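You operate a simulated robot arm through the tools that you are given. There is no shell and no other tool.

You are at the controls of a simulated two-armed robot. One attempt, no reset.

TASK
Ratchet the gauge into its green band and pull the blue strap end to mark 4.
Fine: set the ratchet catch to hold; the handle ends down.

The check looks at the end state, three seconds after you hand in, the way a careful person would. Anything else that was tipped, shoved, dropped, spilled or broken makes it a failure.

THE ROBOT
Two 7-joint arms with fingered hands on one trunk that stands fixed in place. Base frame: the origin is at the foot of the trunk, x ahead of it, y to its left, z up. Readings come in m, degrees, newtons and seconds.
The left shoulder is at [0.06, 0.166, 0.976], the right one opposite. With the tool pointing down near the work surface each hand reaches from about 0.36 to 0.86 m from the base axis, measured 20 degrees to its own side. Payload 5 kg a hand.
The tool frame of a hand sits at the grasp point between the pads (the TCP): z along the fingers, y along the line on which they close. The tips reach 0.032 m beyond it. The gripper opens to 0.16 m; its body begins 0.089 m behind the TCP. The gripper is a hand of 3 fingers: y runs from the thumb to the fingers, the wrist lies at [0, 0, -0.267] in the tool frame, and closing takes about 1.5 s.
Orientation is that of the tool frame in the base frame, as a unit quaternion [w, x, y, z]. With the fingers straight down and closing along the base's y, the tool's x points along the base's -x, its y along +y and its z along -z.

THE INTERFACE
- The arms move only by the tool send_rows. It takes "left_targets", "right_targets" or both (then of equal length, played together; a hand with none holds still); each is a list of rows, each a list of 7 numbers: the shift along the base's x, y, z in m, then the turn, a rotation vector about the base's x, y, z in degrees, then the opening, from 0 (shut) to 1 (fully open). In form: [[dx, dy, dz, ax, ay, az, claw], ...]. A call has 1 to 20 rows; each row shifts and turns the commanded pose from where the row before left it. Each row takes 0.2 s and may step no farther than 0.05 m and 8.6 degrees from the row before; otherwise, or with a gripper value out of range, the whole call is refused. A pose out of reach is approached as far as the arm can. The call stops where the force on the tool passes 80 N (or 10 N more than at its start, if that is more) or the arm is blocked; 0.2 s more then pass. Each finger travels about 0.045 m/s and halts on what it meets, pressing with about 22 N; the grip force reading is that of the motor and also rises with nothing between the fingers. The clock runs only during rows and for 0.2 s after the last one: add rows that do not move to give the fingers time. It gives the time, the measured TCP pose, the force on the tool (base axes), the opening and the grip force at its end, in the units of the frame above (readings bear some noise), with the torque about the TCP (base axes, N m) and any sound that the robot's microphone picked up, and new pictures: "pictures" is both (left out), scene, wrist or none (wrist: the cameras of the hands that moved).
- Cameras (640 x 400 px; columns grow to the right, rows downward): "scene" is now at [0.0594, -0.009, 1.6345]; the picture's right is [-0.10, -1.00, 0.00], its down [-0.58, 0.06, -0.81] and it looks along [0.81, -0.08, -0.59] (base axes); focal length 358 px, centre (320, 200). "left" rides on the left gripper at [-0.065, -0.004, -0.116] in its tool frame; the picture's right is [0.06, -1.00, 0.00], its down [0.87, 0.05, -0.49] and it looks along [0.49, 0.03, 0.87] (tool axes); focal length 261 px, centre (320, 200). "right" rides on the right gripper at [0.065, -0.004, -0.116] in its tool frame; the picture's right is [0.06, 1.00, 0.00], its down [-0.87, 0.05, -0.49] and it looks along [-0.49, 0.03, 0.87] (tool axes); focal length 261 px, centre (320, 200).
- move_column(by): slides the trunk up (or, below 0, down) by that many m; the arms and the scene camera ride with it, the base frame stays. It gives what a move gives, with no picture.
- preshape(shape, hand): the hand has 3 fingers and takes this shape, open, in about a second: jaw (thumb against the fingers, like two jaws); tri (thumb and two fingers); tip (a fingertip pinch); poke (one finger out to press); point (the index stretched); flat (the hand flat); cup (the hand cupped); fist (a fist). The gripper value then closes the fingers along that shape, each until it touches; the sizes above hold for jaw. It gives what a move gives, with no picture.
- pan_tilt(pan, tilt): turns the head with the scene camera to pan (to the left, within 86 degrees either way) and tilt (down, from -29 to 69), counted from straight ahead of the robot. It gives what a move gives, and a new picture of the scene camera.
- pixel_to_xyz(camera, pixels): for up to 12 pixels [column, row] of the newest picture of that camera ("zoom" is the newest enlarged one), the place [x, y, z] in the base frame of the surface seen there, good to about 0.003 m. The clock stands still meanwhile.
- enlarge(camera, box): a new picture of the part [left, top, right, bottom] of that camera's present view, enlarged. The clock stands still meanwhile.
- sign_off(): hands the job in; it is judged then, once.

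Open the grippers and draw the arms clear of the work before you hand the job in, unless the task says otherwise.

The tools are called after "Call:" by a JSON object that holds its "name" and its "arguments". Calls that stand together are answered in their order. send_rows: Moves the arms, as the interface text tells. Its arguments: {"type":"object","properties":{"left_targets":{"type":"array"},"right_targets":{"type":"array"},"pictures":{"type":"string","enum":["both","scene","wrist","none"]}},"required":[]} The other tools are called the same way: move_column (by) moves the trunk up or down; preshape (shape, hand) gives the hand a shape; pan_tilt (pan, tilt) turns the head that bears the scene camera; pixel_to_xyz (camera, pixels) gives the place of the surface under pixels of a picture; enlarge (camera, box) takes an enlarged picture of a part of a camera's view; sign_off () hands the job in.

At the start:

```text
t: 0.0
left_position: [0.509, 0.2415, 1.2638]
left_orientation: [0.0, 0.0, 1.0, 0.0]
left_contact_force: [-0.3, 0.2, 0.0]
left_moment: [0.03, 0.0, 0.02]
left_opening: 0.1598
left_gripper_force: 0.1
left_shape: jaw
right_position: [0.4907, -0.2068, 1.251]
right_orientation: [0.0, 0.0, 1.0, -0.001]
right_contact_force: [0.4, -0.3, 0.4]
right_moment: [0.01, 0.02, 0.01]
right_opening: 0.1598
right_gripper_force: 0.0
right_shape: jaw
trunk travel left (down, up): [-0.525, 0.065]
head pan, tilt (commanded): [-5.6, 35.9]
```

scene: 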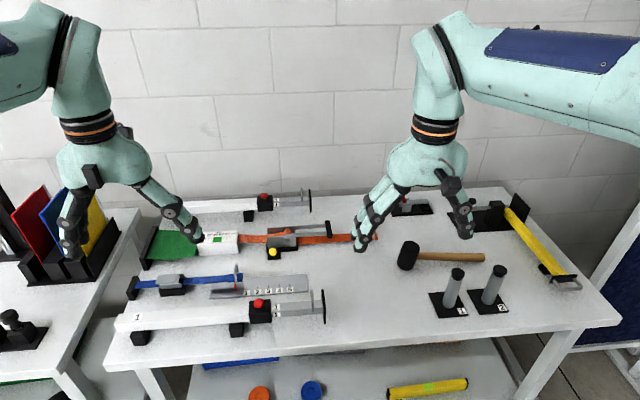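
right: 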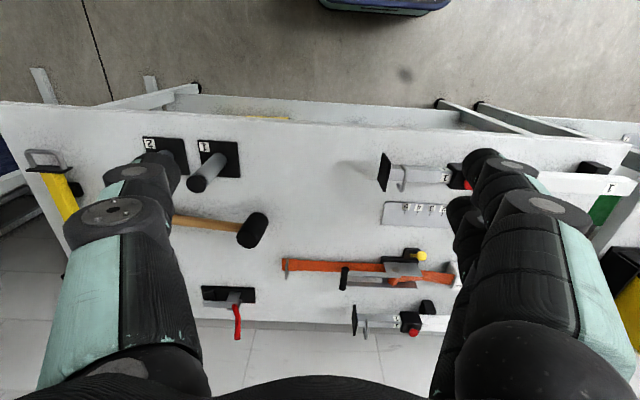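
left: 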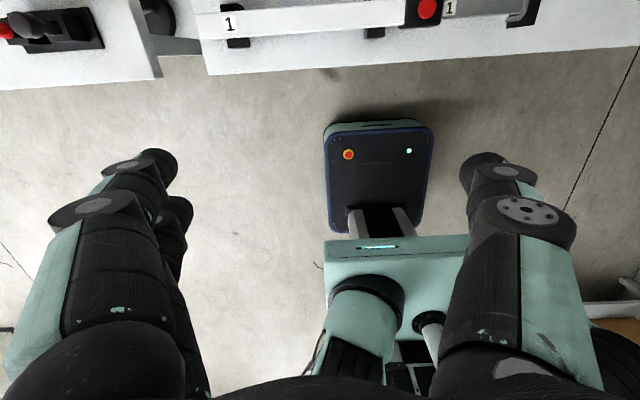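

The scene shows an orange ratchet strap around (290, 240) with a yellow knob (272, 252), a white gauge box with green mark (218, 240), and a blue strap with a numbered ruler (265, 290). I enlarge these parts first.

Call:
{"name": "enlarge", "arguments": {"camera": "scene", "box": [120, 180, 380, 340]}}

Call:
{"name": "enlarge", "arguments": {"camera": "scene", "box": [180, 210, 340, 310]}}

```text
2.46 times, centred on (250, 260) of scene
```

zoom: 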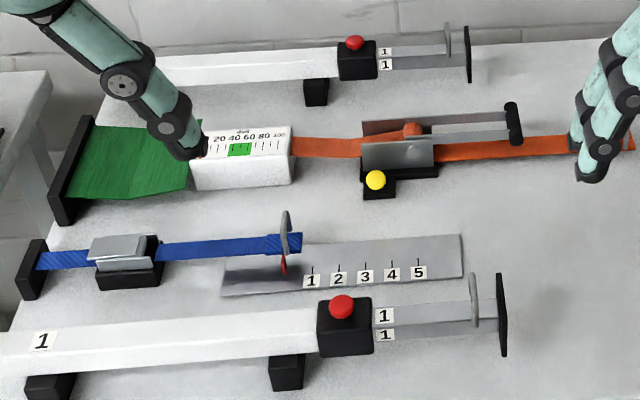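

```text
4.00 times, centred on (260, 260) of scene
```

zoom: 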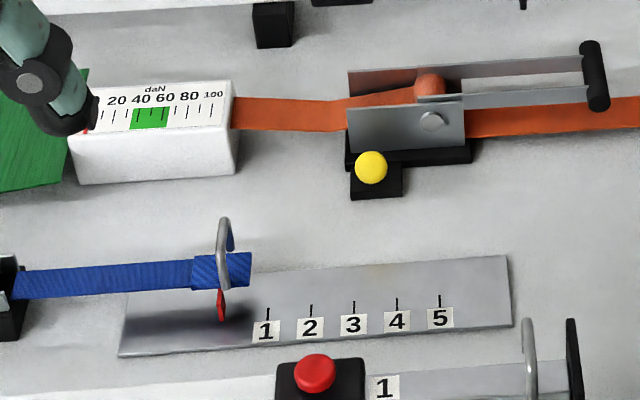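

I take coordinates of key points: handle bar, hub, knob, ring, pointer, marks, gauge box.

Call:
{"name": "pixel_to_xyz", "arguments": {"camera": "zoom", "pixels": [[590, 50], [600, 100], [430, 85], [370, 165], [405, 130], [224, 222], [222, 275], [221, 315], [268, 313], [396, 303], [440, 300], [240, 270]]}}

Call:
{"name": "pixel_to_xyz", "arguments": {"camera": "scene", "pixels": [[170, 280], [170, 290], [135, 287], [264, 198], [308, 200], [260, 305], [322, 305], [400, 300], [223, 255], [226, 235], [285, 239], [264, 252]]}}

```text
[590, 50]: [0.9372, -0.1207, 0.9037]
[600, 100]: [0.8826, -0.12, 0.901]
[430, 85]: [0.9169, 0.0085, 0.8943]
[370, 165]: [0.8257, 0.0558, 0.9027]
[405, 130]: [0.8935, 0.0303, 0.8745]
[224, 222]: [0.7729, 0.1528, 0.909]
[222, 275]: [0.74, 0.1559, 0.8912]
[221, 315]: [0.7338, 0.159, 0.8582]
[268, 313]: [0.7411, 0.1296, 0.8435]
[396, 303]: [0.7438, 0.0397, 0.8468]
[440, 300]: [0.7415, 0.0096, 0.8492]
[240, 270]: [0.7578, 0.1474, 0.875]
```

```text
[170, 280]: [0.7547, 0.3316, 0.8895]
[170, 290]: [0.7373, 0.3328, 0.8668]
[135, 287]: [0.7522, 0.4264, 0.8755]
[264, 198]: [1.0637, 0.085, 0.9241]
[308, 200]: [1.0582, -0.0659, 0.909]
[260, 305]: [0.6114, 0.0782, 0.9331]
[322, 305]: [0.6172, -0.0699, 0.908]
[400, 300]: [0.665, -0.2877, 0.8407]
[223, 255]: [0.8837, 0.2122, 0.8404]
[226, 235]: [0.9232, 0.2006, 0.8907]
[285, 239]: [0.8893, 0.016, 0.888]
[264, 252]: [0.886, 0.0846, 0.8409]
```

I clear the left arm out of the camera's view and bring the right hand forward to look at the ratchet with its wrist camera.

Call:
{"name": "send_rows", "arguments": {"left_targets": [[-0.02, 0.045, 0, 0, 0, 0, 1], [-0.02, 0.045, 0, 0, 0, 0, 1], [-0.02, 0.045, 0, 0, 0, 0, 1], [-0.02, 0.045, 0, 0, 0, 0, 1], [0, 0.03, 0, 0, 0, 0, 1], [0, 0, 0, 0, 0, 0, 1]], "right_targets": [[0.04, 0.025, -0.015, 0, 0, 0, 1], [0.04, 0.025, -0.015, 0, 0, 0, 1], [0.04, 0.025, -0.015, 0, 0, 0, 1], [0.04, 0.025, -0.015, 0, 0, 0, 1], [0.04, 0.025, -0.015, 0, 0, 0, 1], [0.03, 0.025, -0.015, 0, 0, 0, 1]]}}

```text
t: 1.4
left_position: [0.4292, 0.453, 1.2638]
left_orientation: [-0.001, 0.0, 1.0, 0.0]
left_contact_force: [0.2, -0.3, 0.2]
left_moment: [-0.02, 0.02, 0.03]
left_opening: 0.1597
left_gripper_force: 0.1
left_shape: jaw
right_position: [0.7213, -0.056, 1.1584]
right_orientation: [0.0, 0.0, 1.0, 0.0]
right_contact_force: [0.3, 0.1, 1.0]
right_moment: [-0.01, 0.01, -0.01]
right_opening: 0.1597
right_gripper_force: 0.1
right_shape: jaw
trunk travel left (down, up): [-0.525, 0.065]
head pan, tilt (commanded): [-5.6, 35.9]
```

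scene: 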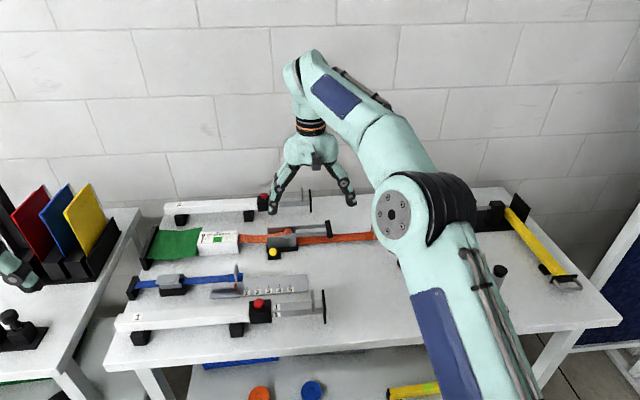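
right: 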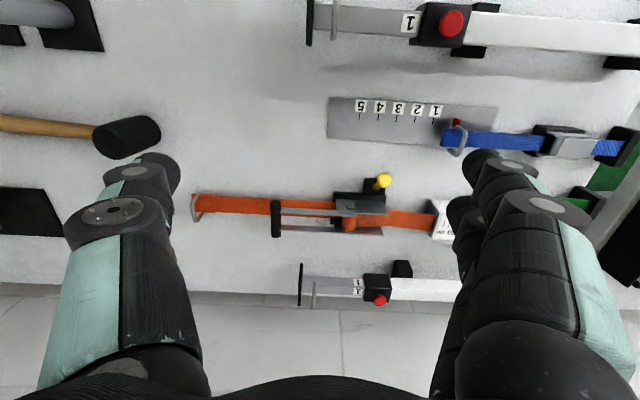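
left: 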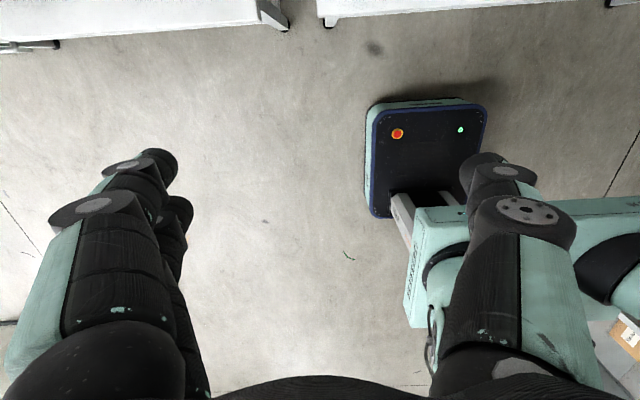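

The ratchet is now visible in both pictures; I enlarge it in both the right camera (around (330, 210)) and the scene (around (280, 240)).

Call:
{"name": "enlarge", "arguments": {"camera": "right", "box": [240, 150, 464, 290]}}

Call:
{"name": "enlarge", "arguments": {"camera": "scene", "box": [190, 205, 350, 305]}}

Call:
{"name": "enlarge", "arguments": {"camera": "right", "box": [320, 80, 544, 220]}}

Call:
{"name": "enlarge", "arguments": {"camera": "scene", "box": [110, 250, 238, 330]}}

```text
2.86 times, centred on (352, 220) of right
```

zoom: 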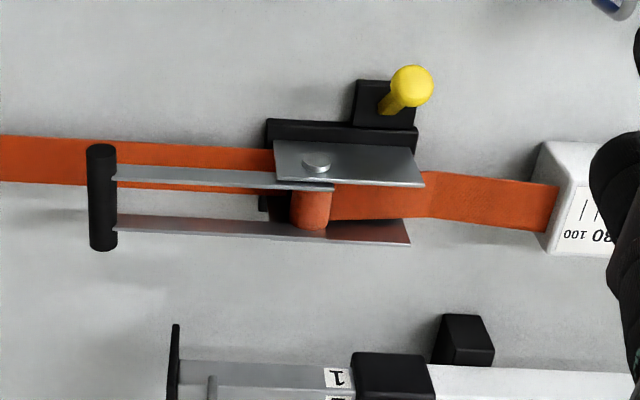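

```text
4.00 times, centred on (270, 255) of scene
```

zoom: 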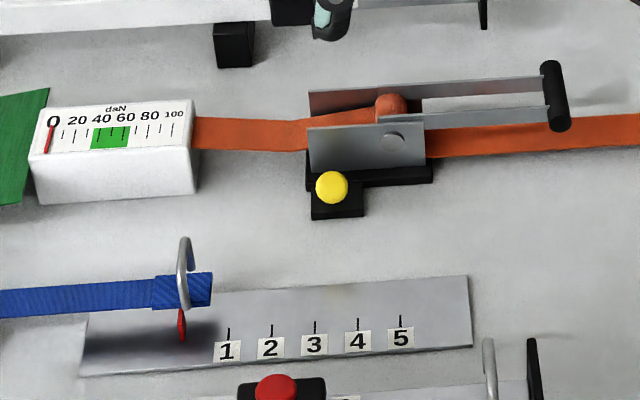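

```text
2.86 times, centred on (432, 150) of right
```

zoom: 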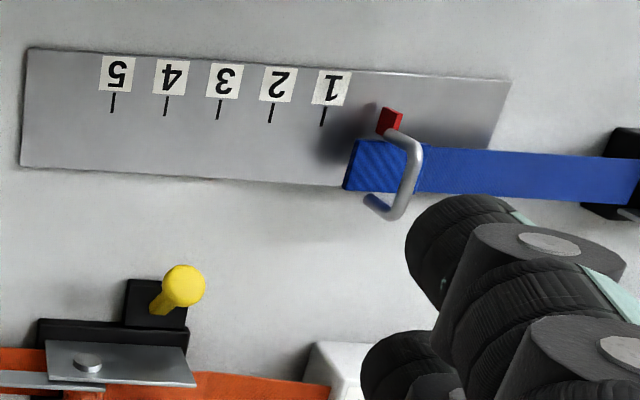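

```text
5.00 times, centred on (174, 290) of scene
```

zoom: 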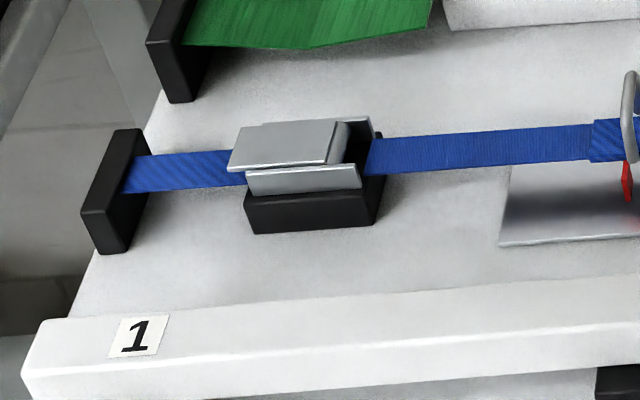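

The gauge pointer stands at 0, green band about 35–60. I take an enlarged right view of the ratchet and catch to measure it.

Call:
{"name": "enlarge", "arguments": {"camera": "right", "box": [256, 160, 416, 260]}}

```text
4.00 times, centred on (336, 210) of right
```

zoom: 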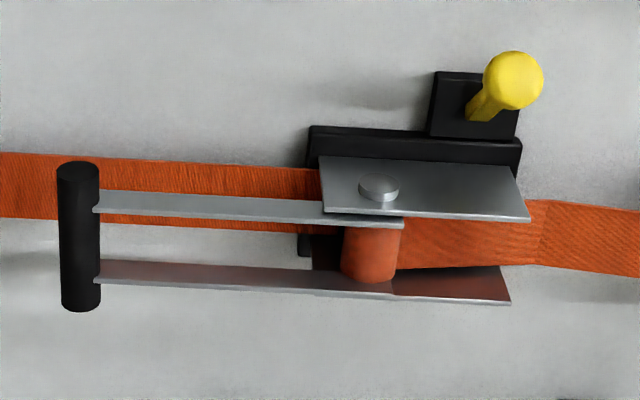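

I measure the points of handle bar, hub, catch base and knob in this enlarged view.

Call:
{"name": "pixel_to_xyz", "arguments": {"camera": "zoom", "pixels": [[78, 185], [80, 240], [80, 300], [378, 183], [370, 245], [472, 112], [488, 100], [512, 78], [440, 80], [500, 128], [330, 160], [525, 215]]}}

Call:
{"name": "pixel_to_xyz", "arguments": {"camera": "right", "pixels": [[456, 124], [455, 138], [463, 150], [450, 142], [448, 136], [435, 112], [379, 108], [362, 105], [395, 140], [340, 130], [560, 145], [610, 148]]}}

```text
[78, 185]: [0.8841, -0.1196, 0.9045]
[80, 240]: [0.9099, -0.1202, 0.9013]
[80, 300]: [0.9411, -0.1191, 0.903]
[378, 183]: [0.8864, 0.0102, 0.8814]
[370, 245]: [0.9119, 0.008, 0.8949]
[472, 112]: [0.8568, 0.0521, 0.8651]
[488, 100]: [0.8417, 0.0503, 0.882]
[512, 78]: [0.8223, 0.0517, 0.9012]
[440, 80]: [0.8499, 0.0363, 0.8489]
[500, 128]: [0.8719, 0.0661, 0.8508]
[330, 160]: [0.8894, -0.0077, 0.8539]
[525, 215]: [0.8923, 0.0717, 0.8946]
```

```text
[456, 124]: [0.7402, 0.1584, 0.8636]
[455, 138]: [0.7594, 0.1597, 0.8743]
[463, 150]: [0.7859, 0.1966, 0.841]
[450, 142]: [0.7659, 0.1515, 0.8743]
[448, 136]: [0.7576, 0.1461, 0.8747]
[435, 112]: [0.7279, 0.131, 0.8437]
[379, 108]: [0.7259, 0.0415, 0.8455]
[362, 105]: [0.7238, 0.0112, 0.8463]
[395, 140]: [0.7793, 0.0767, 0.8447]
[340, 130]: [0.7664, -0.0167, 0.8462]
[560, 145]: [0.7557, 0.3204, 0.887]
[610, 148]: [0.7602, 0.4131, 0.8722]
```

The catch lever leans towards the robot (base ≈ (0.86, 0.051, 0.85), knob ≈ (0.822, 0.052, 0.90)), the ratchet handle lies flat with its bar at y ≈ -0.12, x 0.885–0.941, z ≈ 0.895. I raise the trunk to gain reach over the far side.

Call:
{"name": "move_column", "arguments": {"by": 0.06}}

```text
t: 2.4
left_position: [0.4305, 0.4522, 1.3247]
left_orientation: [0.0, 0.0, 1.0, -0.001]
left_contact_force: [0.7, -0.1, -0.2]
left_moment: [0.0, -0.01, -0.03]
left_opening: 0.1599
left_gripper_force: 0.0
left_shape: jaw
right_position: [0.7222, -0.0552, 1.2184]
right_orientation: [0.0, 0.001, 1.0, -0.001]
right_contact_force: [0.1, 0.1, -0.5]
right_moment: [0.01, 0.01, 0.01]
right_opening: 0.1599
right_gripper_force: 0.0
right_shape: jaw
trunk travel left (down, up): [-0.585, 0.005]
head pan, tilt (commanded): [-5.6, 35.9]
```

I tilt the right hand 40° forward, close the jaws and bring it above and in front of the catch.

Call:
{"name": "send_rows", "arguments": {"right_targets": [[0, 0.02, -0.03, 0, -8, 0, 0.6], [0, 0.02, -0.03, 0, -8, 0, 0.4], [0, 0.02, -0.03, 0, -8, 0, 0.2], [0, 0.02, -0.03, 0, -8, 0, 0], [0, 0.027, -0.03, 0, -8, 0, 0], [0, 0, -0.02, 0, 0, 0, 0], [0, 0, 0, 0, 0, 0, 0], [0, 0, 0, 0, 0, 0, 0]]}}

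```text
t: 4.2
left_position: [0.429, 0.451, 1.3245]
left_orientation: [0.0, 0.0, 1.0, -0.001]
left_contact_force: [-0.6, 0.8, -0.1]
left_moment: [0.03, 0.05, 0.04]
left_opening: 0.1599
left_gripper_force: 0.1
left_shape: jaw
right_position: [0.7212, 0.0508, 1.0502]
right_orientation: [0.343, 0.0, 0.939, 0.0]
right_contact_force: [0.4, -0.6, 0.4]
right_moment: [-0.01, 0.03, 0.01]
right_opening: 0.0046
right_gripper_force: 0.1
right_shape: jaw
trunk travel left (down, up): [-0.585, 0.005]
head pan, tilt (commanded): [-5.6, 35.9]
```

scene: 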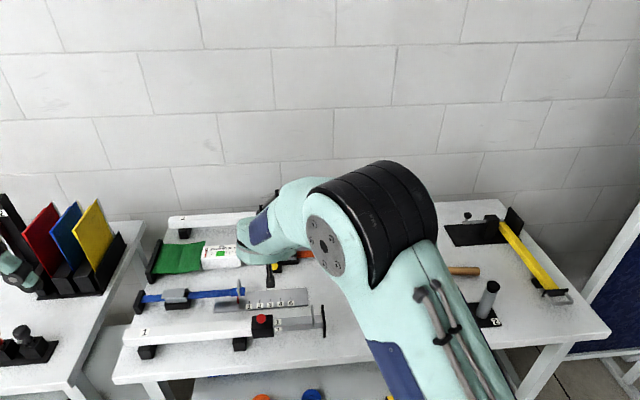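
right: 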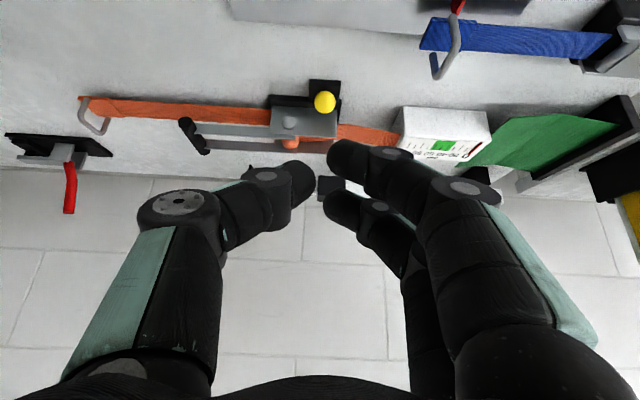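

The closed jaws show two separated fingers opposite the thumb, not ideal for a small knob at (325, 102). I try the poke shape to get one finger for pushing.

Call:
{"name": "preshape", "arguments": {"shape": "poke", "hand": "right"}}

Call:
{"name": "send_rows", "arguments": {"right_targets": [[0, 0, 0, 0, 0, 0, 0], [0, 0, 0, 0, 0, 0, 0]], "pictures": "wrist"}}

```text
t: 5.1
left_position: [0.4297, 0.452, 1.3238]
left_orientation: [0.0, 0.001, 1.0, 0.0]
left_contact_force: [0.2, -0.1, 0.5]
left_moment: [-0.01, -0.02, 0.01]
left_opening: 0.1597
left_gripper_force: 0.0
left_shape: jaw
right_position: [0.721, 0.0507, 1.0495]
right_orientation: [0.342, 0.0, 0.94, 0.0]
right_contact_force: [-0.8, 0.3, -0.1]
right_moment: [-0.02, -0.02, -0.01]
right_opening: 0.0
right_gripper_force: 0.0
right_shape: poke
trunk travel left (down, up): [-0.585, 0.005]
head pan, tilt (commanded): [-5.6, 35.9]
```

```text
t: 5.7
left_position: [0.4299, 0.4514, 1.3244]
left_orientation: [0.0, 0.0, 1.0, -0.001]
left_contact_force: [-0.8, -0.1, -1.5]
left_moment: [-0.01, 0.01, 0.02]
left_opening: 0.1599
left_gripper_force: 0.0
left_shape: jaw
right_position: [0.7198, 0.0508, 1.0499]
right_orientation: [0.343, 0.0, 0.939, 0.001]
right_contact_force: [-0.5, 0.6, 0.2]
right_moment: [0.02, 0.03, -0.01]
right_opening: 0.0
right_gripper_force: 0.1
right_shape: poke
trunk travel left (down, up): [-0.585, 0.005]
head pan, tilt (commanded): [-5.6, 35.9]
```

right: 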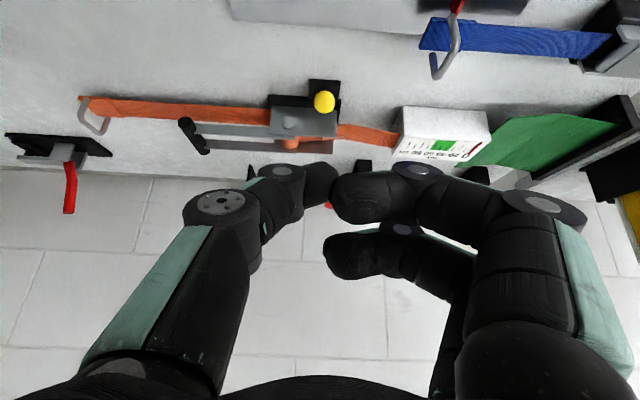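

I measure where the finger tips are in this shape.

Call:
{"name": "pixel_to_xyz", "arguments": {"camera": "right", "pixels": [[325, 185], [300, 190], [335, 185], [350, 195], [345, 255], [400, 195], [325, 102], [285, 170], [220, 205]]}}

Call:
{"name": "preshape", "arguments": {"shape": "tip", "hand": "right"}}

Call:
{"name": "send_rows", "arguments": {"right_targets": [[0, 0, 0, 0, 0, 0, 0], [0, 0, 0, 0, 0, 0, 0], [0, 0, 0, 0, 0, 0, 0], [0, 0, 0, 0, 0, 0, 0], [0, 0, 0, 0, 0, 0, 0], [0, 0, 0, 0, 0, 0, 0], [0, 0, 0, 0, 0, 0, 0]], "pictures": "wrist"}}

```text
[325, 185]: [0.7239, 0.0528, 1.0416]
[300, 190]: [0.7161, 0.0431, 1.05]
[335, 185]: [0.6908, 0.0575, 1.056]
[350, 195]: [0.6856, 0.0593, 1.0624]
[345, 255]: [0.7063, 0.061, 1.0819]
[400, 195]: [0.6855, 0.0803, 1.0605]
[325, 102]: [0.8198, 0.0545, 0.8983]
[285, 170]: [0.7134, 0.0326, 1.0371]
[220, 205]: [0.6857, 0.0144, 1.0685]
```

```text
t: 6.6
left_position: [0.4296, 0.4518, 1.3239]
left_orientation: [0.001, -0.001, 1.0, 0.0]
left_contact_force: [0.5, 0.8, -1.0]
left_moment: [0.01, -0.01, 0.02]
left_opening: 0.16
left_gripper_force: 0.0
left_shape: jaw
right_position: [0.7189, 0.0513, 1.0495]
right_orientation: [0.343, 0.0, 0.939, 0.0]
right_contact_force: [0.4, 0.0, 0.3]
right_moment: [-0.01, 0.04, 0.0]
right_opening: 0.16
right_gripper_force: 0.0
right_shape: tip
trunk travel left (down, up): [-0.585, 0.005]
head pan, tilt (commanded): [-5.6, 35.9]
```

```text
t: 8.2
left_position: [0.4301, 0.4518, 1.3236]
left_orientation: [0.0, 0.0, 1.0, 0.0]
left_contact_force: [-0.7, -0.5, -0.1]
left_moment: [0.01, 0.04, 0.02]
left_opening: 0.16
left_gripper_force: 0.1
left_shape: jaw
right_position: [0.721, 0.0512, 1.0492]
right_orientation: [0.342, 0.0, 0.94, 0.0]
right_contact_force: [-0.4, -0.2, 0.8]
right_moment: [-0.02, -0.01, -0.03]
right_opening: 0.0178
right_gripper_force: 0.0
right_shape: tip
trunk travel left (down, up): [-0.585, 0.005]
head pan, tilt (commanded): [-5.6, 35.9]
```

right: 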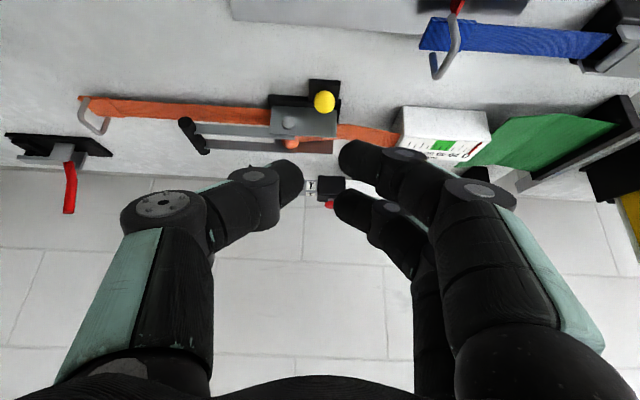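

The tip shape still closes with two fingers opposite the thumb. I check the point shape for a straighter single finger.

Call:
{"name": "preshape", "arguments": {"shape": "point", "hand": "right"}}

Call:
{"name": "send_rows", "arguments": {"right_targets": [[0, 0, 0, 0, 0, 0, 0], [0, 0, 0, 0, 0, 0, 0], [0, 0, 0, 0, 0, 0, 0], [0, 0, 0, 0, 0, 0, 0], [0, 0, 0, 0, 0, 0, 0]], "pictures": "wrist"}}

```text
t: 9.1
left_position: [0.4296, 0.4508, 1.3236]
left_orientation: [0.0, 0.001, 1.0, 0.0]
left_contact_force: [0.1, 0.4, 0.4]
left_moment: [0.02, 0.0, 0.0]
left_opening: 0.1597
left_gripper_force: 0.0
left_shape: jaw
right_position: [0.7211, 0.0516, 1.0496]
right_orientation: [0.342, 0.0, 0.94, 0.0]
right_contact_force: [-0.7, 0.1, 0.4]
right_moment: [0.0, -0.02, -0.01]
right_opening: 0.0001
right_gripper_force: 0.0
right_shape: point
trunk travel left (down, up): [-0.585, 0.005]
head pan, tilt (commanded): [-5.6, 35.9]
```

```text
t: 10.3
left_position: [0.4294, 0.4525, 1.3252]
left_orientation: [0.001, 0.0, 1.0, 0.0]
left_contact_force: [-0.2, -0.4, 0.4]
left_moment: [0.0, -0.02, 0.0]
left_opening: 0.1598
left_gripper_force: 0.1
left_shape: jaw
right_position: [0.7217, 0.0512, 1.0497]
right_orientation: [0.342, -0.001, 0.94, 0.001]
right_contact_force: [0.4, 1.0, 0.3]
right_moment: [0.02, 0.0, 0.07]
right_opening: 0.0001
right_gripper_force: 0.0
right_shape: point
trunk travel left (down, up): [-0.585, 0.005]
head pan, tilt (commanded): [-5.6, 35.9]
```

right: 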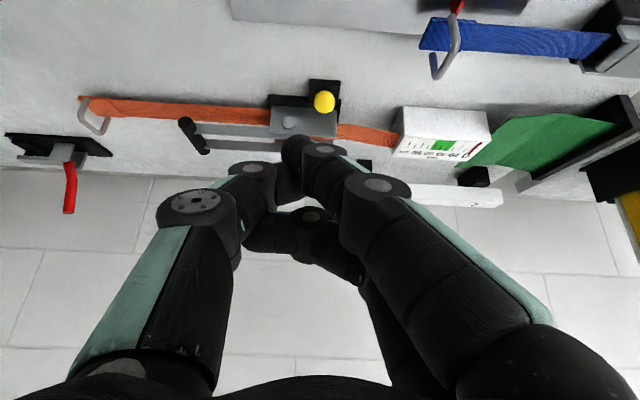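

The index finger is stretched with its tip around (293, 148). I measure it.

Call:
{"name": "pixel_to_xyz", "arguments": {"camera": "right", "pixels": [[293, 142], [293, 150], [310, 160], [330, 165], [375, 195], [250, 190], [270, 235], [450, 250]]}}

Call:
{"name": "enlarge", "arguments": {"camera": "right", "box": [200, 80, 440, 230]}}

```text
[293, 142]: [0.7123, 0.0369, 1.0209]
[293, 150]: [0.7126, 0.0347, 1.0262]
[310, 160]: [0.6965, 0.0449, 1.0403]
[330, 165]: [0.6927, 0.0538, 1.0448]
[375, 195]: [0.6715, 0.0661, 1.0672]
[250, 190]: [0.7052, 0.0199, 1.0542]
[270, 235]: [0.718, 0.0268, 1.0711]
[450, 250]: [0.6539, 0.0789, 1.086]
```

```text
2.67 times, centred on (320, 155) of right
```

zoom: 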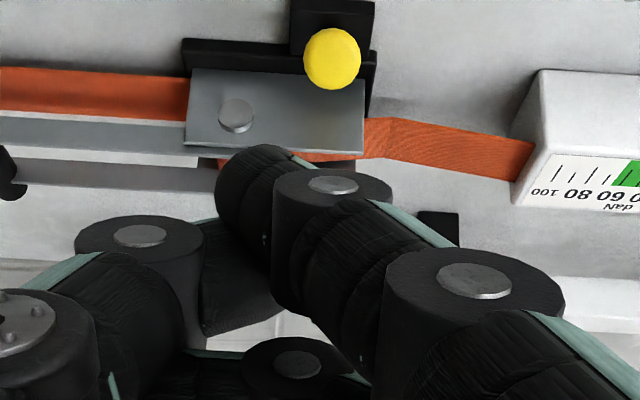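

The index tip sits at about TCP + (-0.005, -0.013, -0.033). I move it behind (robot side of) the yellow knob, tip level z ≈ 0.887, y ≈ 0.053.

Call:
{"name": "send_rows", "arguments": {"right_targets": [[0.02, 0.008, -0.03, 0, 0, 0, 0], [0.02, 0.007, -0.03, 0, 0, 0, 0], [0.02, 0, -0.03, 0, 0, 0, 0], [0, 0, -0.02, 0, 0, 0, 0], [0, 0, -0.02, 0, 0, 0, 0], [0, 0, 0, 0, 0, 0, 0]]}}

Call:
{"name": "enlarge", "arguments": {"camera": "right", "box": [200, 80, 440, 230]}}

```text
t: 11.7
left_position: [0.4295, 0.4527, 1.3245]
left_orientation: [0.0, 0.0, 1.0, 0.0]
left_contact_force: [0.2, -0.3, 0.4]
left_moment: [0.05, 0.0, 0.02]
left_opening: 0.16
left_gripper_force: 0.0
left_shape: jaw
right_position: [0.7806, 0.0673, 0.9189]
right_orientation: [0.341, 0.0, 0.94, 0.0]
right_contact_force: [-0.8, -0.2, 0.0]
right_moment: [-0.01, 0.03, 0.01]
right_opening: 0.0
right_gripper_force: 0.1
right_shape: point
trunk travel left (down, up): [-0.585, 0.005]
head pan, tilt (commanded): [-5.6, 35.9]
```

scene: 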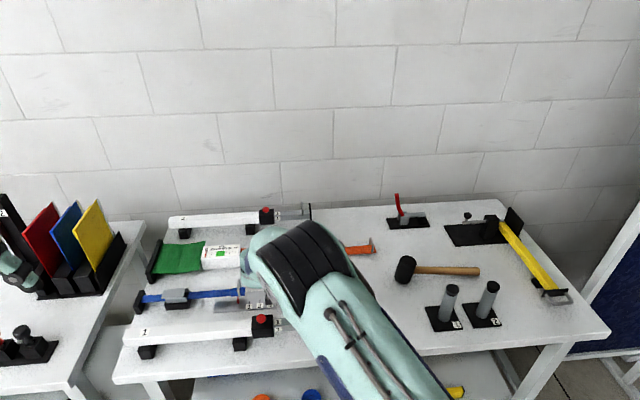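
right: 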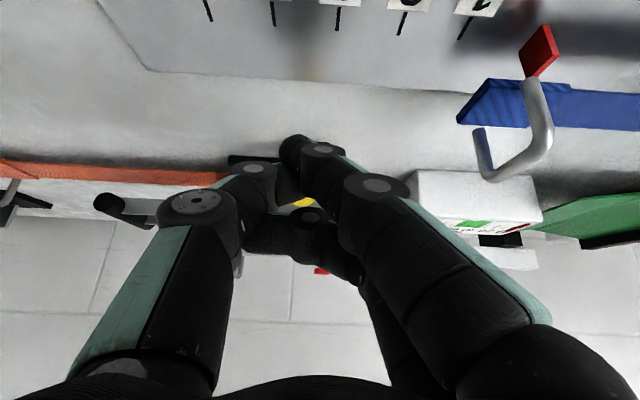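

```text
2.67 times, centred on (320, 155) of right
```

zoom: 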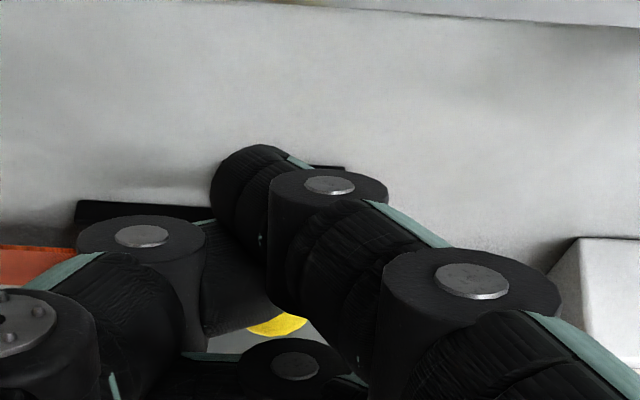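

The knob shows just beyond the index at (304, 202). I push forward in small steps, rising slightly.

Call:
{"name": "send_rows", "arguments": {"right_targets": [[0.015, 0, 0, 0, 0, 0, 0], [0.015, 0, 0, 0, 0, 0, 0], [0.01, 0, 0, 0, 0, 0, 0], [0.01, 0, 0, 0, 0, 0, 0], [0, 0, 0, 0, 0, 0, 0]], "pictures": "wrist"}}

Call:
{"name": "enlarge", "arguments": {"camera": "right", "box": [200, 80, 440, 230]}}

```text
t: 12.9
left_position: [0.43, 0.4533, 1.3233]
left_orientation: [-0.001, 0.0, 1.0, 0.0]
left_contact_force: [0.9, 0.1, -0.5]
left_moment: [-0.03, 0.0, -0.01]
left_opening: 0.1598
left_gripper_force: 0.0
left_shape: jaw
right_position: [0.8302, 0.0674, 0.9171]
right_orientation: [0.341, 0.0, 0.94, -0.001]
right_contact_force: [-3.0, -0.5, 0.3]
right_moment: [0.0, 0.02, -0.02]
right_opening: 0.0
right_gripper_force: 0.1
right_shape: point
trunk travel left (down, up): [-0.585, 0.005]
head pan, tilt (commanded): [-5.6, 35.9]
```

right: 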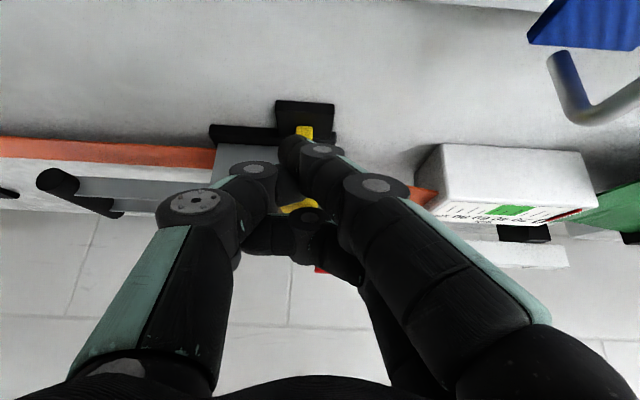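

```text
2.67 times, centred on (320, 155) of right
```

zoom: 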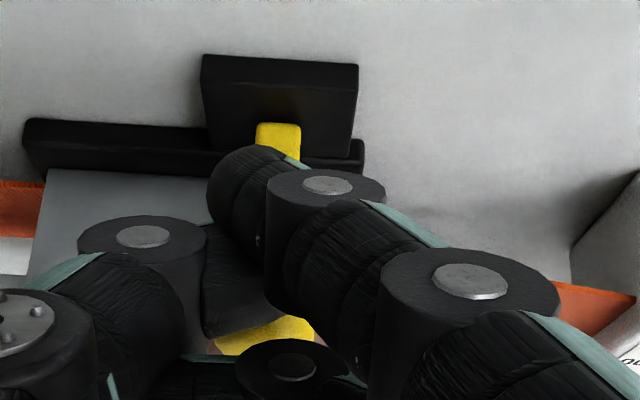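

The lever follows with about 3 N and now stands nearly upright. I continue pushing forward.

Call:
{"name": "send_rows", "arguments": {"right_targets": [[0.01, 0, 0.003, 0, 0, 0, 0], [0.01, 0, 0.002, 0, 0, 0, 0], [0.01, 0, 0, 0, 0, 0, 0], [0.005, 0, 0, 0, 0, 0, 0], [0, 0, 0, 0, 0, 0, 0]], "pictures": "wrist"}}

Call:
{"name": "enlarge", "arguments": {"camera": "right", "box": [200, 80, 440, 230]}}

```text
t: 13.6
left_position: [0.4277, 0.452, 1.3248]
left_orientation: [0.001, 0.0, 1.0, 0.0]
left_contact_force: [0.4, -0.5, -1.7]
left_moment: [0.02, 0.08, 0.01]
left_opening: 0.1601
left_gripper_force: 0.0
left_shape: jaw
right_position: [0.8371, 0.0671, 0.9095]
right_orientation: [0.325, 0.005, 0.946, -0.003]
right_contact_force: [-50.5, -5.6, 10.1]
right_moment: [-0.29, 0.84, -0.62]
right_opening: 0.0
right_gripper_force: 0.1
right_shape: point
trunk travel left (down, up): [-0.585, 0.005]
head pan, tilt (commanded): [-5.6, 35.9]
stopped in row 3 (right hand): the force on the tool passed its limit at 88 N (the readings are from after the stop); the commanded pose is now the measured one
```

right: 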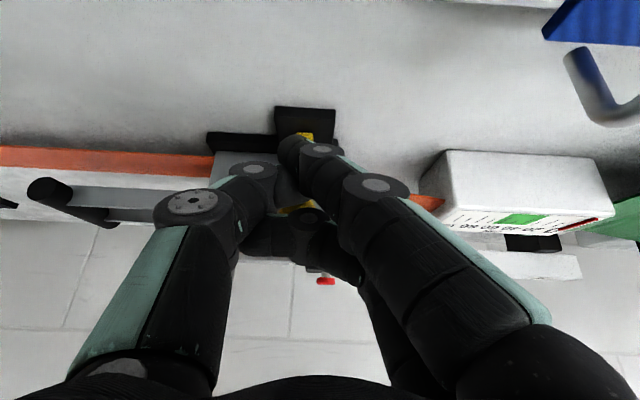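

```text
2.67 times, centred on (320, 155) of right
```

zoom: 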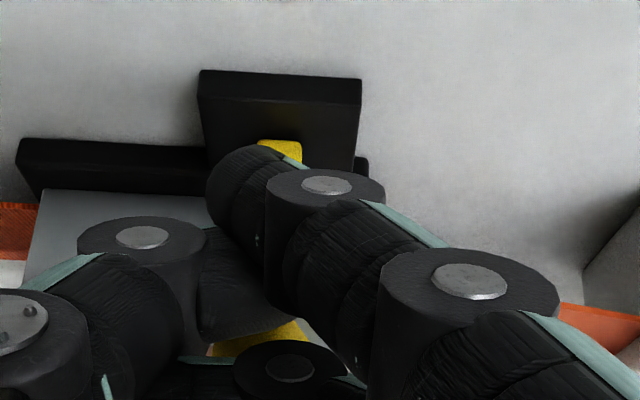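

The push stopped hard at 88 N: the lever reached a stop. I back off towards the robot and up, and look at the lever.

Call:
{"name": "send_rows", "arguments": {"right_targets": [[-0.015, 0, 0.0, 0, 0, 0, 0], [-0.03, 0, 0.01, 0, 0, 0, 0], [-0.03, 0, 0.03, 0, 0, 0, 0], [-0.02, -0.03, 0.04, 0, 0, 0, 0], [-0.02, -0.04, 0.04, 0, 0, 0, 0], [0, -0.04, 0.03, 0, 0, 0, 0], [0, 0, 0, 0, 0, 0, 0]]}}

Call:
{"name": "enlarge", "arguments": {"camera": "right", "box": [240, 50, 480, 200]}}

```text
refused: row 4 steps farther than a row can; nothing moved
```

```text
2.67 times, centred on (360, 125) of right
```

zoom: 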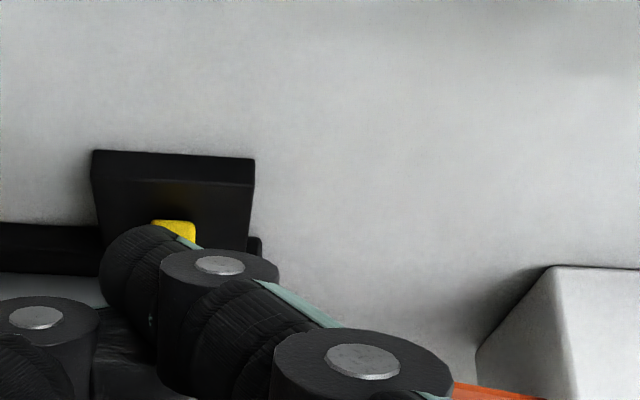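

The move was refused for too long a step; I back off with shorter steps.

Call:
{"name": "send_rows", "arguments": {"right_targets": [[-0.015, 0, 0.0, 0, 0, 0, 0], [-0.03, 0, 0.01, 0, 0, 0, 0], [-0.03, 0, 0.03, 0, 0, 0, 0], [-0.02, -0.02, 0.035, 0, 0, 0, 0], [-0.02, -0.025, 0.03, 0, 0, 0, 0], [0, -0.03, 0.03, 0, 0, 0, 0], [0, -0.03, 0.03, 0, 0, 0, 0], [0, 0, 0, 0, 0, 0, 0]]}}

Call:
{"name": "enlarge", "arguments": {"camera": "right", "box": [240, 50, 480, 200]}}

```text
t: 15.4
left_position: [0.431, 0.4524, 1.3238]
left_orientation: [0.0, 0.0, 1.0, 0.001]
left_contact_force: [-0.1, -0.3, 0.0]
left_moment: [-0.02, 0.0, 0.02]
left_opening: 0.1597
left_gripper_force: 0.0
left_shape: jaw
right_position: [0.7302, -0.0383, 1.0773]
right_orientation: [0.329, 0.003, 0.944, -0.003]
right_contact_force: [0.3, 0.9, 0.8]
right_moment: [0.01, 0.0, -0.02]
right_opening: 0.0
right_gripper_force: 0.0
right_shape: point
trunk travel left (down, up): [-0.585, 0.005]
head pan, tilt (commanded): [-5.6, 35.9]
```

scene: 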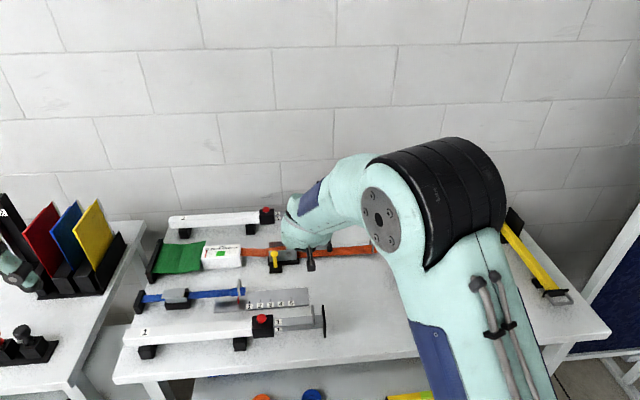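
right: 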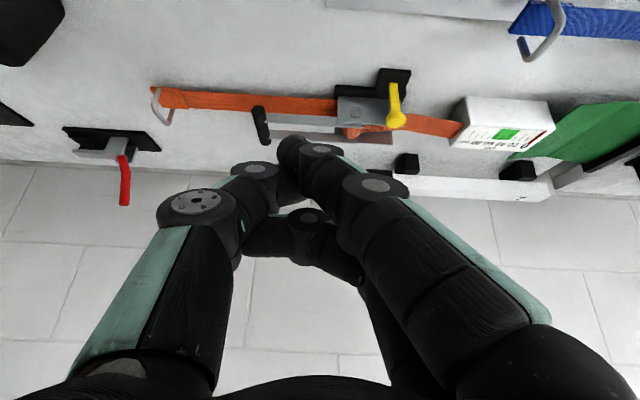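

```text
2.67 times, centred on (360, 125) of right
```

zoom: 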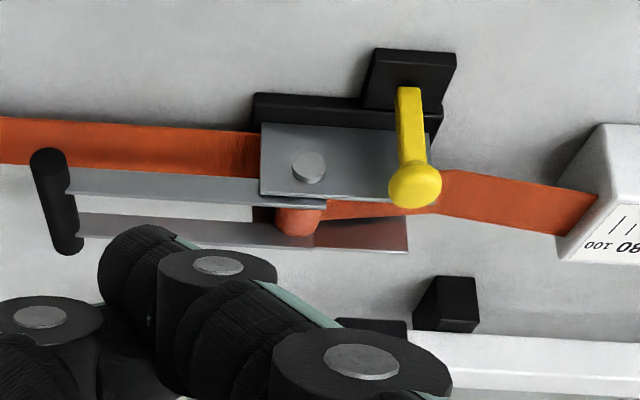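

I measure the lever's present attitude from base to knob.

Call:
{"name": "pixel_to_xyz", "arguments": {"camera": "zoom", "pixels": [[408, 92], [411, 130], [415, 175], [413, 190], [400, 100], [45, 160], [70, 245], [310, 165], [290, 220]]}}

Call:
{"name": "enlarge", "arguments": {"camera": "scene", "box": [190, 205, 350, 305]}}

```text
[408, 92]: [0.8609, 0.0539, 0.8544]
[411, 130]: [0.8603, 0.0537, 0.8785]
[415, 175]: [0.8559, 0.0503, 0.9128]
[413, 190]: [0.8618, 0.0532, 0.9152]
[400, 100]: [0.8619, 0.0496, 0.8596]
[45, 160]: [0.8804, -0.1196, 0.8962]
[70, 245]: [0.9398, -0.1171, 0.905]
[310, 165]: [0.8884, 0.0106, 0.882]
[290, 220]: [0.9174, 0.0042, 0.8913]
```

```text
4.00 times, centred on (270, 255) of scene
```

zoom: 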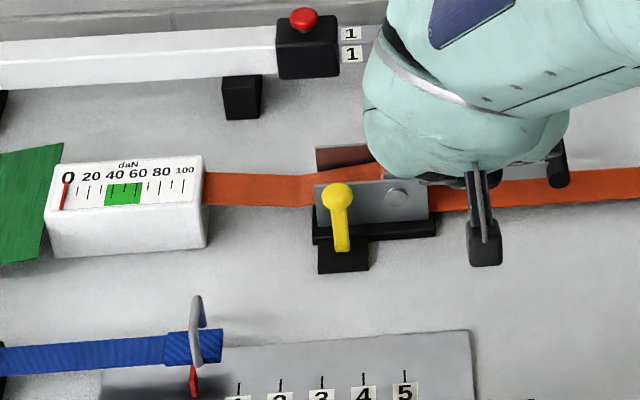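

The lever now stands exactly upright (base (0.861, 0.054, 0.854), knob (0.862, 0.053, 0.915)) against its stop. Now I turn the right hand to about 60° forward tilt in front of the ratchet handle bar (y ≈ -0.12) and look.

Call:
{"name": "send_rows", "arguments": {"right_targets": [[0, -0.015, -0.01, 0, -7.2, 0, 0], [0.01, -0.015, -0.015, 0, -7.2, 0, 0], [0.01, -0.02, -0.02, 0, -7.2, 0, 0], [0, -0.02, -0.02, 0, 0, 0, 0], [0, 0, 0, 0, 0, 0, 0]]}}

Call:
{"name": "enlarge", "arguments": {"camera": "right", "box": [200, 60, 440, 210]}}

```text
t: 16.6
left_position: [0.4306, 0.4537, 1.3237]
left_orientation: [0.0, 0.0, 1.0, -0.001]
left_contact_force: [-0.1, 0.2, -1.1]
left_moment: [-0.05, 0.01, 0.01]
left_opening: 0.1601
left_gripper_force: 0.0
left_shape: jaw
right_position: [0.7491, -0.1075, 1.0105]
right_orientation: [0.501, 0.004, 0.865, -0.004]
right_contact_force: [-0.8, 0.5, 0.3]
right_moment: [-0.03, 0.01, -0.02]
right_opening: 0.0001
right_gripper_force: 0.3
right_shape: point
trunk travel left (down, up): [-0.585, 0.005]
head pan, tilt (commanded): [-5.6, 35.9]
```

scene: 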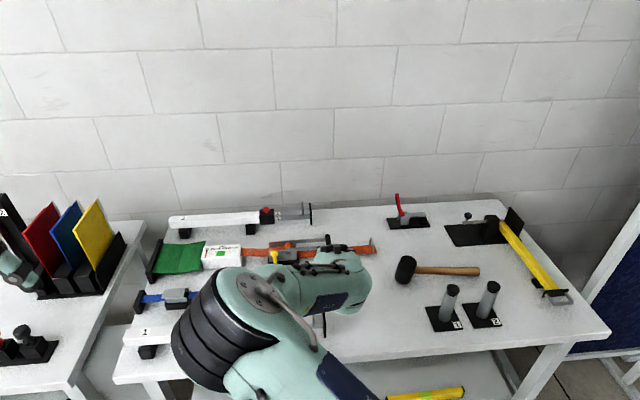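
right: 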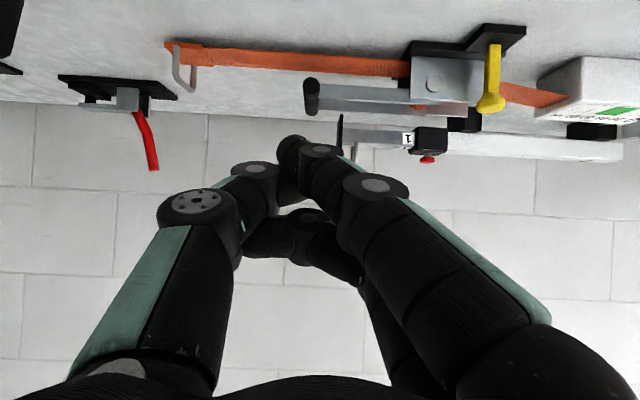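

```text
2.67 times, centred on (320, 135) of right
```

zoom: 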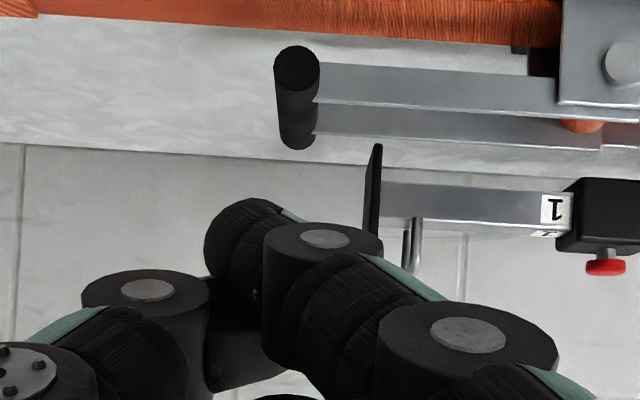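

The arm's elbow has swung over to the left in the scene picture (around (230, 310)). I check its height above the table items and the handle geometry.

Call:
{"name": "pixel_to_xyz", "arguments": {"camera": "scene", "pixels": [[200, 320], [195, 350], [215, 375], [250, 300], [330, 290], [185, 340], [320, 315]]}}

Call:
{"name": "pixel_to_xyz", "arguments": {"camera": "zoom", "pixels": [[297, 68], [297, 110], [297, 140], [330, 80], [330, 120], [450, 85], [450, 120], [300, 20], [622, 60], [255, 210], [245, 255]]}}

```text
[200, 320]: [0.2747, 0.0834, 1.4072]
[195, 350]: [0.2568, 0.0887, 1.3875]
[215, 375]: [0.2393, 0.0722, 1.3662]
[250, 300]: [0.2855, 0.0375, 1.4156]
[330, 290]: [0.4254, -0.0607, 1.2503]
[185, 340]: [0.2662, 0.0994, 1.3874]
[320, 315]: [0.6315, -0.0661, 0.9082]
```

```text
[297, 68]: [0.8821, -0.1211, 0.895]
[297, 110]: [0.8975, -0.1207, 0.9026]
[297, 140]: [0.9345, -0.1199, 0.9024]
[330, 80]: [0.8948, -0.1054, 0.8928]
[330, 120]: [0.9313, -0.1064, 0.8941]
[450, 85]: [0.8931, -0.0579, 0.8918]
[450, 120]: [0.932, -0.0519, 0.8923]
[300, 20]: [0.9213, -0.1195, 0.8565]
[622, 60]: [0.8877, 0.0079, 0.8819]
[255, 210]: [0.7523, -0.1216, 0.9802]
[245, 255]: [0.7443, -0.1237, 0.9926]
```

The bar spans x 0.882–0.941 with its centre at z ≈ 0.895; near arm at x ≈ 0.893; the strap lies below at z ≈ 0.857. I measure the strap's near edge to know how much room there is under the bar.

Call:
{"name": "enlarge", "arguments": {"camera": "right", "box": [240, 0, 400, 100]}}

Call:
{"name": "pixel_to_xyz", "arguments": {"camera": "zoom", "pixels": [[280, 200], [280, 220], [280, 240], [280, 260], [280, 275], [280, 285], [400, 215], [400, 250], [400, 280], [130, 250], [500, 250], [500, 290]]}}

```text
4.00 times, centred on (320, 50) of right
```

zoom: 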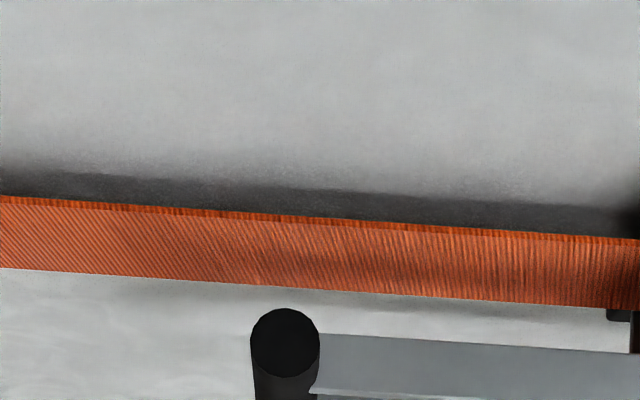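

```text
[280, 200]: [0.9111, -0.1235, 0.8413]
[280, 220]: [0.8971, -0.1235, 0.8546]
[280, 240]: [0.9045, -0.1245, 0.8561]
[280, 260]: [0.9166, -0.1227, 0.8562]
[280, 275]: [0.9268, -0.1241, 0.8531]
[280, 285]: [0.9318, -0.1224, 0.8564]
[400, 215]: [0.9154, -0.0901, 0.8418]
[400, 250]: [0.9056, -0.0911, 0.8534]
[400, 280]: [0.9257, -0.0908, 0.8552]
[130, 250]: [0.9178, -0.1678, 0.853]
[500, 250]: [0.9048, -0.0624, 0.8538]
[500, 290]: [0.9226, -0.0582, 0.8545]
```

The strap's near edge lies at x ≈ 0.897, so the bar's near end (x 0.882–0.893) has free space below. I bring the index tip in front of the bar's near end, at a height to slip under it.

Call:
{"name": "send_rows", "arguments": {"right_targets": [[0.04, 0, -0.025, 0, 0, 0, 0], [0.03, 0, -0.035, 0, 0, 0, 0], [0.02, 0, -0.04, 0, 0, 0, 0], [0, 0.001, -0.0185, 0, 0, 0, 0], [0, 0, 0, 0, 0, 0, 0]], "pictures": "wrist"}}

Call:
{"name": "enlarge", "arguments": {"camera": "right", "box": [220, 80, 400, 192]}}

```text
t: 17.8
left_position: [0.4297, 0.4525, 1.3242]
left_orientation: [0.0, 0.0, 1.0, 0.001]
left_contact_force: [0.4, -0.2, -1.3]
left_moment: [0.01, 0.0, 0.01]
left_opening: 0.1605
left_gripper_force: 0.1
left_shape: jaw
right_position: [0.8382, -0.1076, 0.8919]
right_orientation: [0.501, 0.004, 0.866, -0.002]
right_contact_force: [0.4, -1.1, 0.5]
right_moment: [0.02, 0.04, -0.03]
right_opening: 0.0
right_gripper_force: 0.1
right_shape: point
trunk travel left (down, up): [-0.585, 0.005]
head pan, tilt (commanded): [-5.6, 35.9]
```

right: 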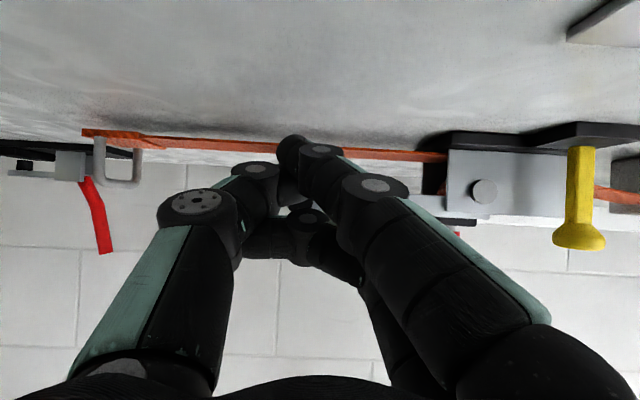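

```text
3.56 times, centred on (310, 136) of right
```

zoom: 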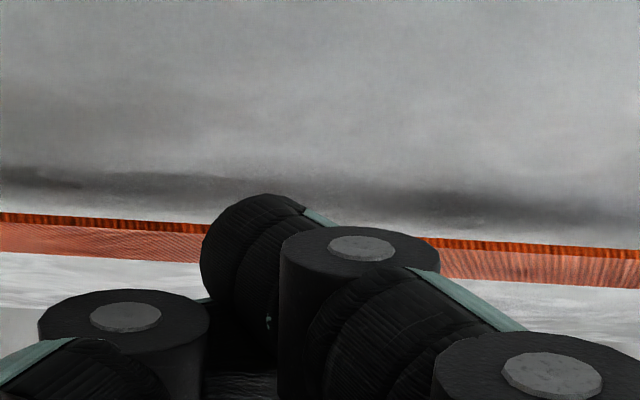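

The index tip is below the bar level, with the bar hidden behind the fingers. I slide forward under the bar in small steps.

Call:
{"name": "send_rows", "arguments": {"right_targets": [[0.012, 0, 0, 0, 0, 0, 0], [0.012, 0, 0, 0, 0, 0, 0], [0.012, 0, 0, 0, 0, 0, 0], [0, 0, 0, 0, 0, 0, 0]], "pictures": "both"}}

Call:
{"name": "enlarge", "arguments": {"camera": "right", "box": [220, 80, 400, 192]}}

```text
t: 18.8
left_position: [0.4263, 0.4525, 1.3263]
left_orientation: [0.001, 0.0, 1.0, 0.0]
left_contact_force: [-0.4, 0.3, -0.2]
left_moment: [0.0, 0.0, 0.02]
left_opening: 0.1599
left_gripper_force: 0.0
left_shape: jaw
right_position: [0.8701, -0.1069, 0.8926]
right_orientation: [0.499, 0.003, 0.866, -0.003]
right_contact_force: [-46.1, 5.5, -4.5]
right_moment: [-0.05, -0.31, -0.6]
right_opening: 0.0
right_gripper_force: 0.1
right_shape: point
trunk travel left (down, up): [-0.585, 0.005]
head pan, tilt (commanded): [-5.6, 35.9]
```

scene: 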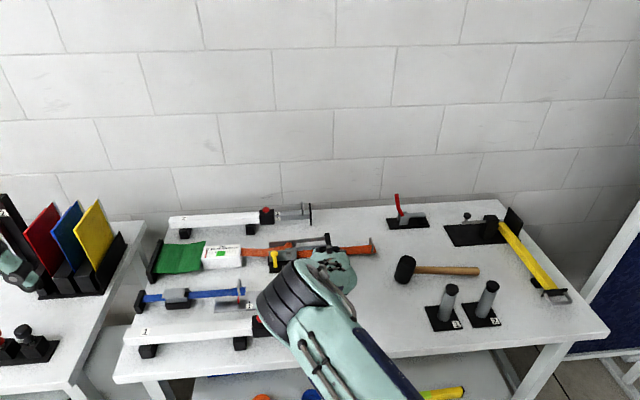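
right: 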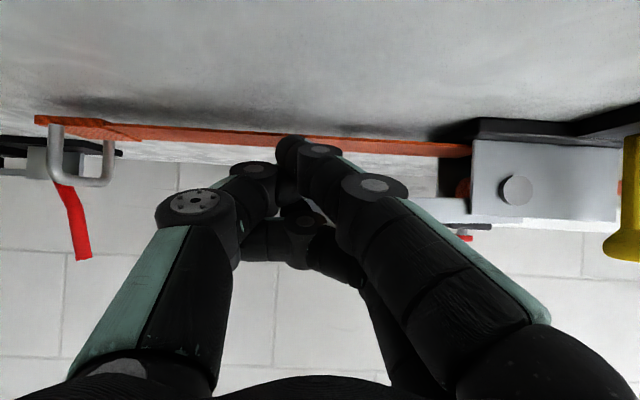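

```text
3.56 times, centred on (310, 136) of right
```

zoom: 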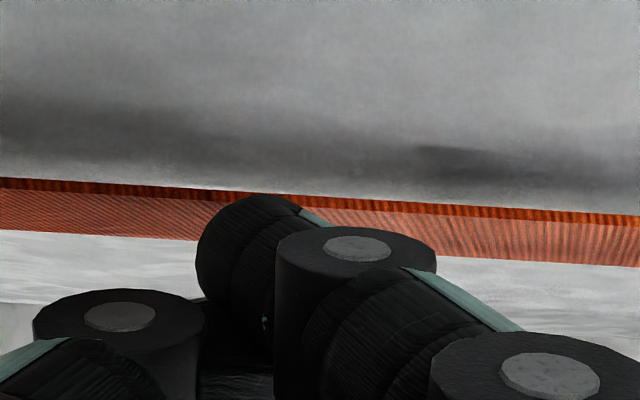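

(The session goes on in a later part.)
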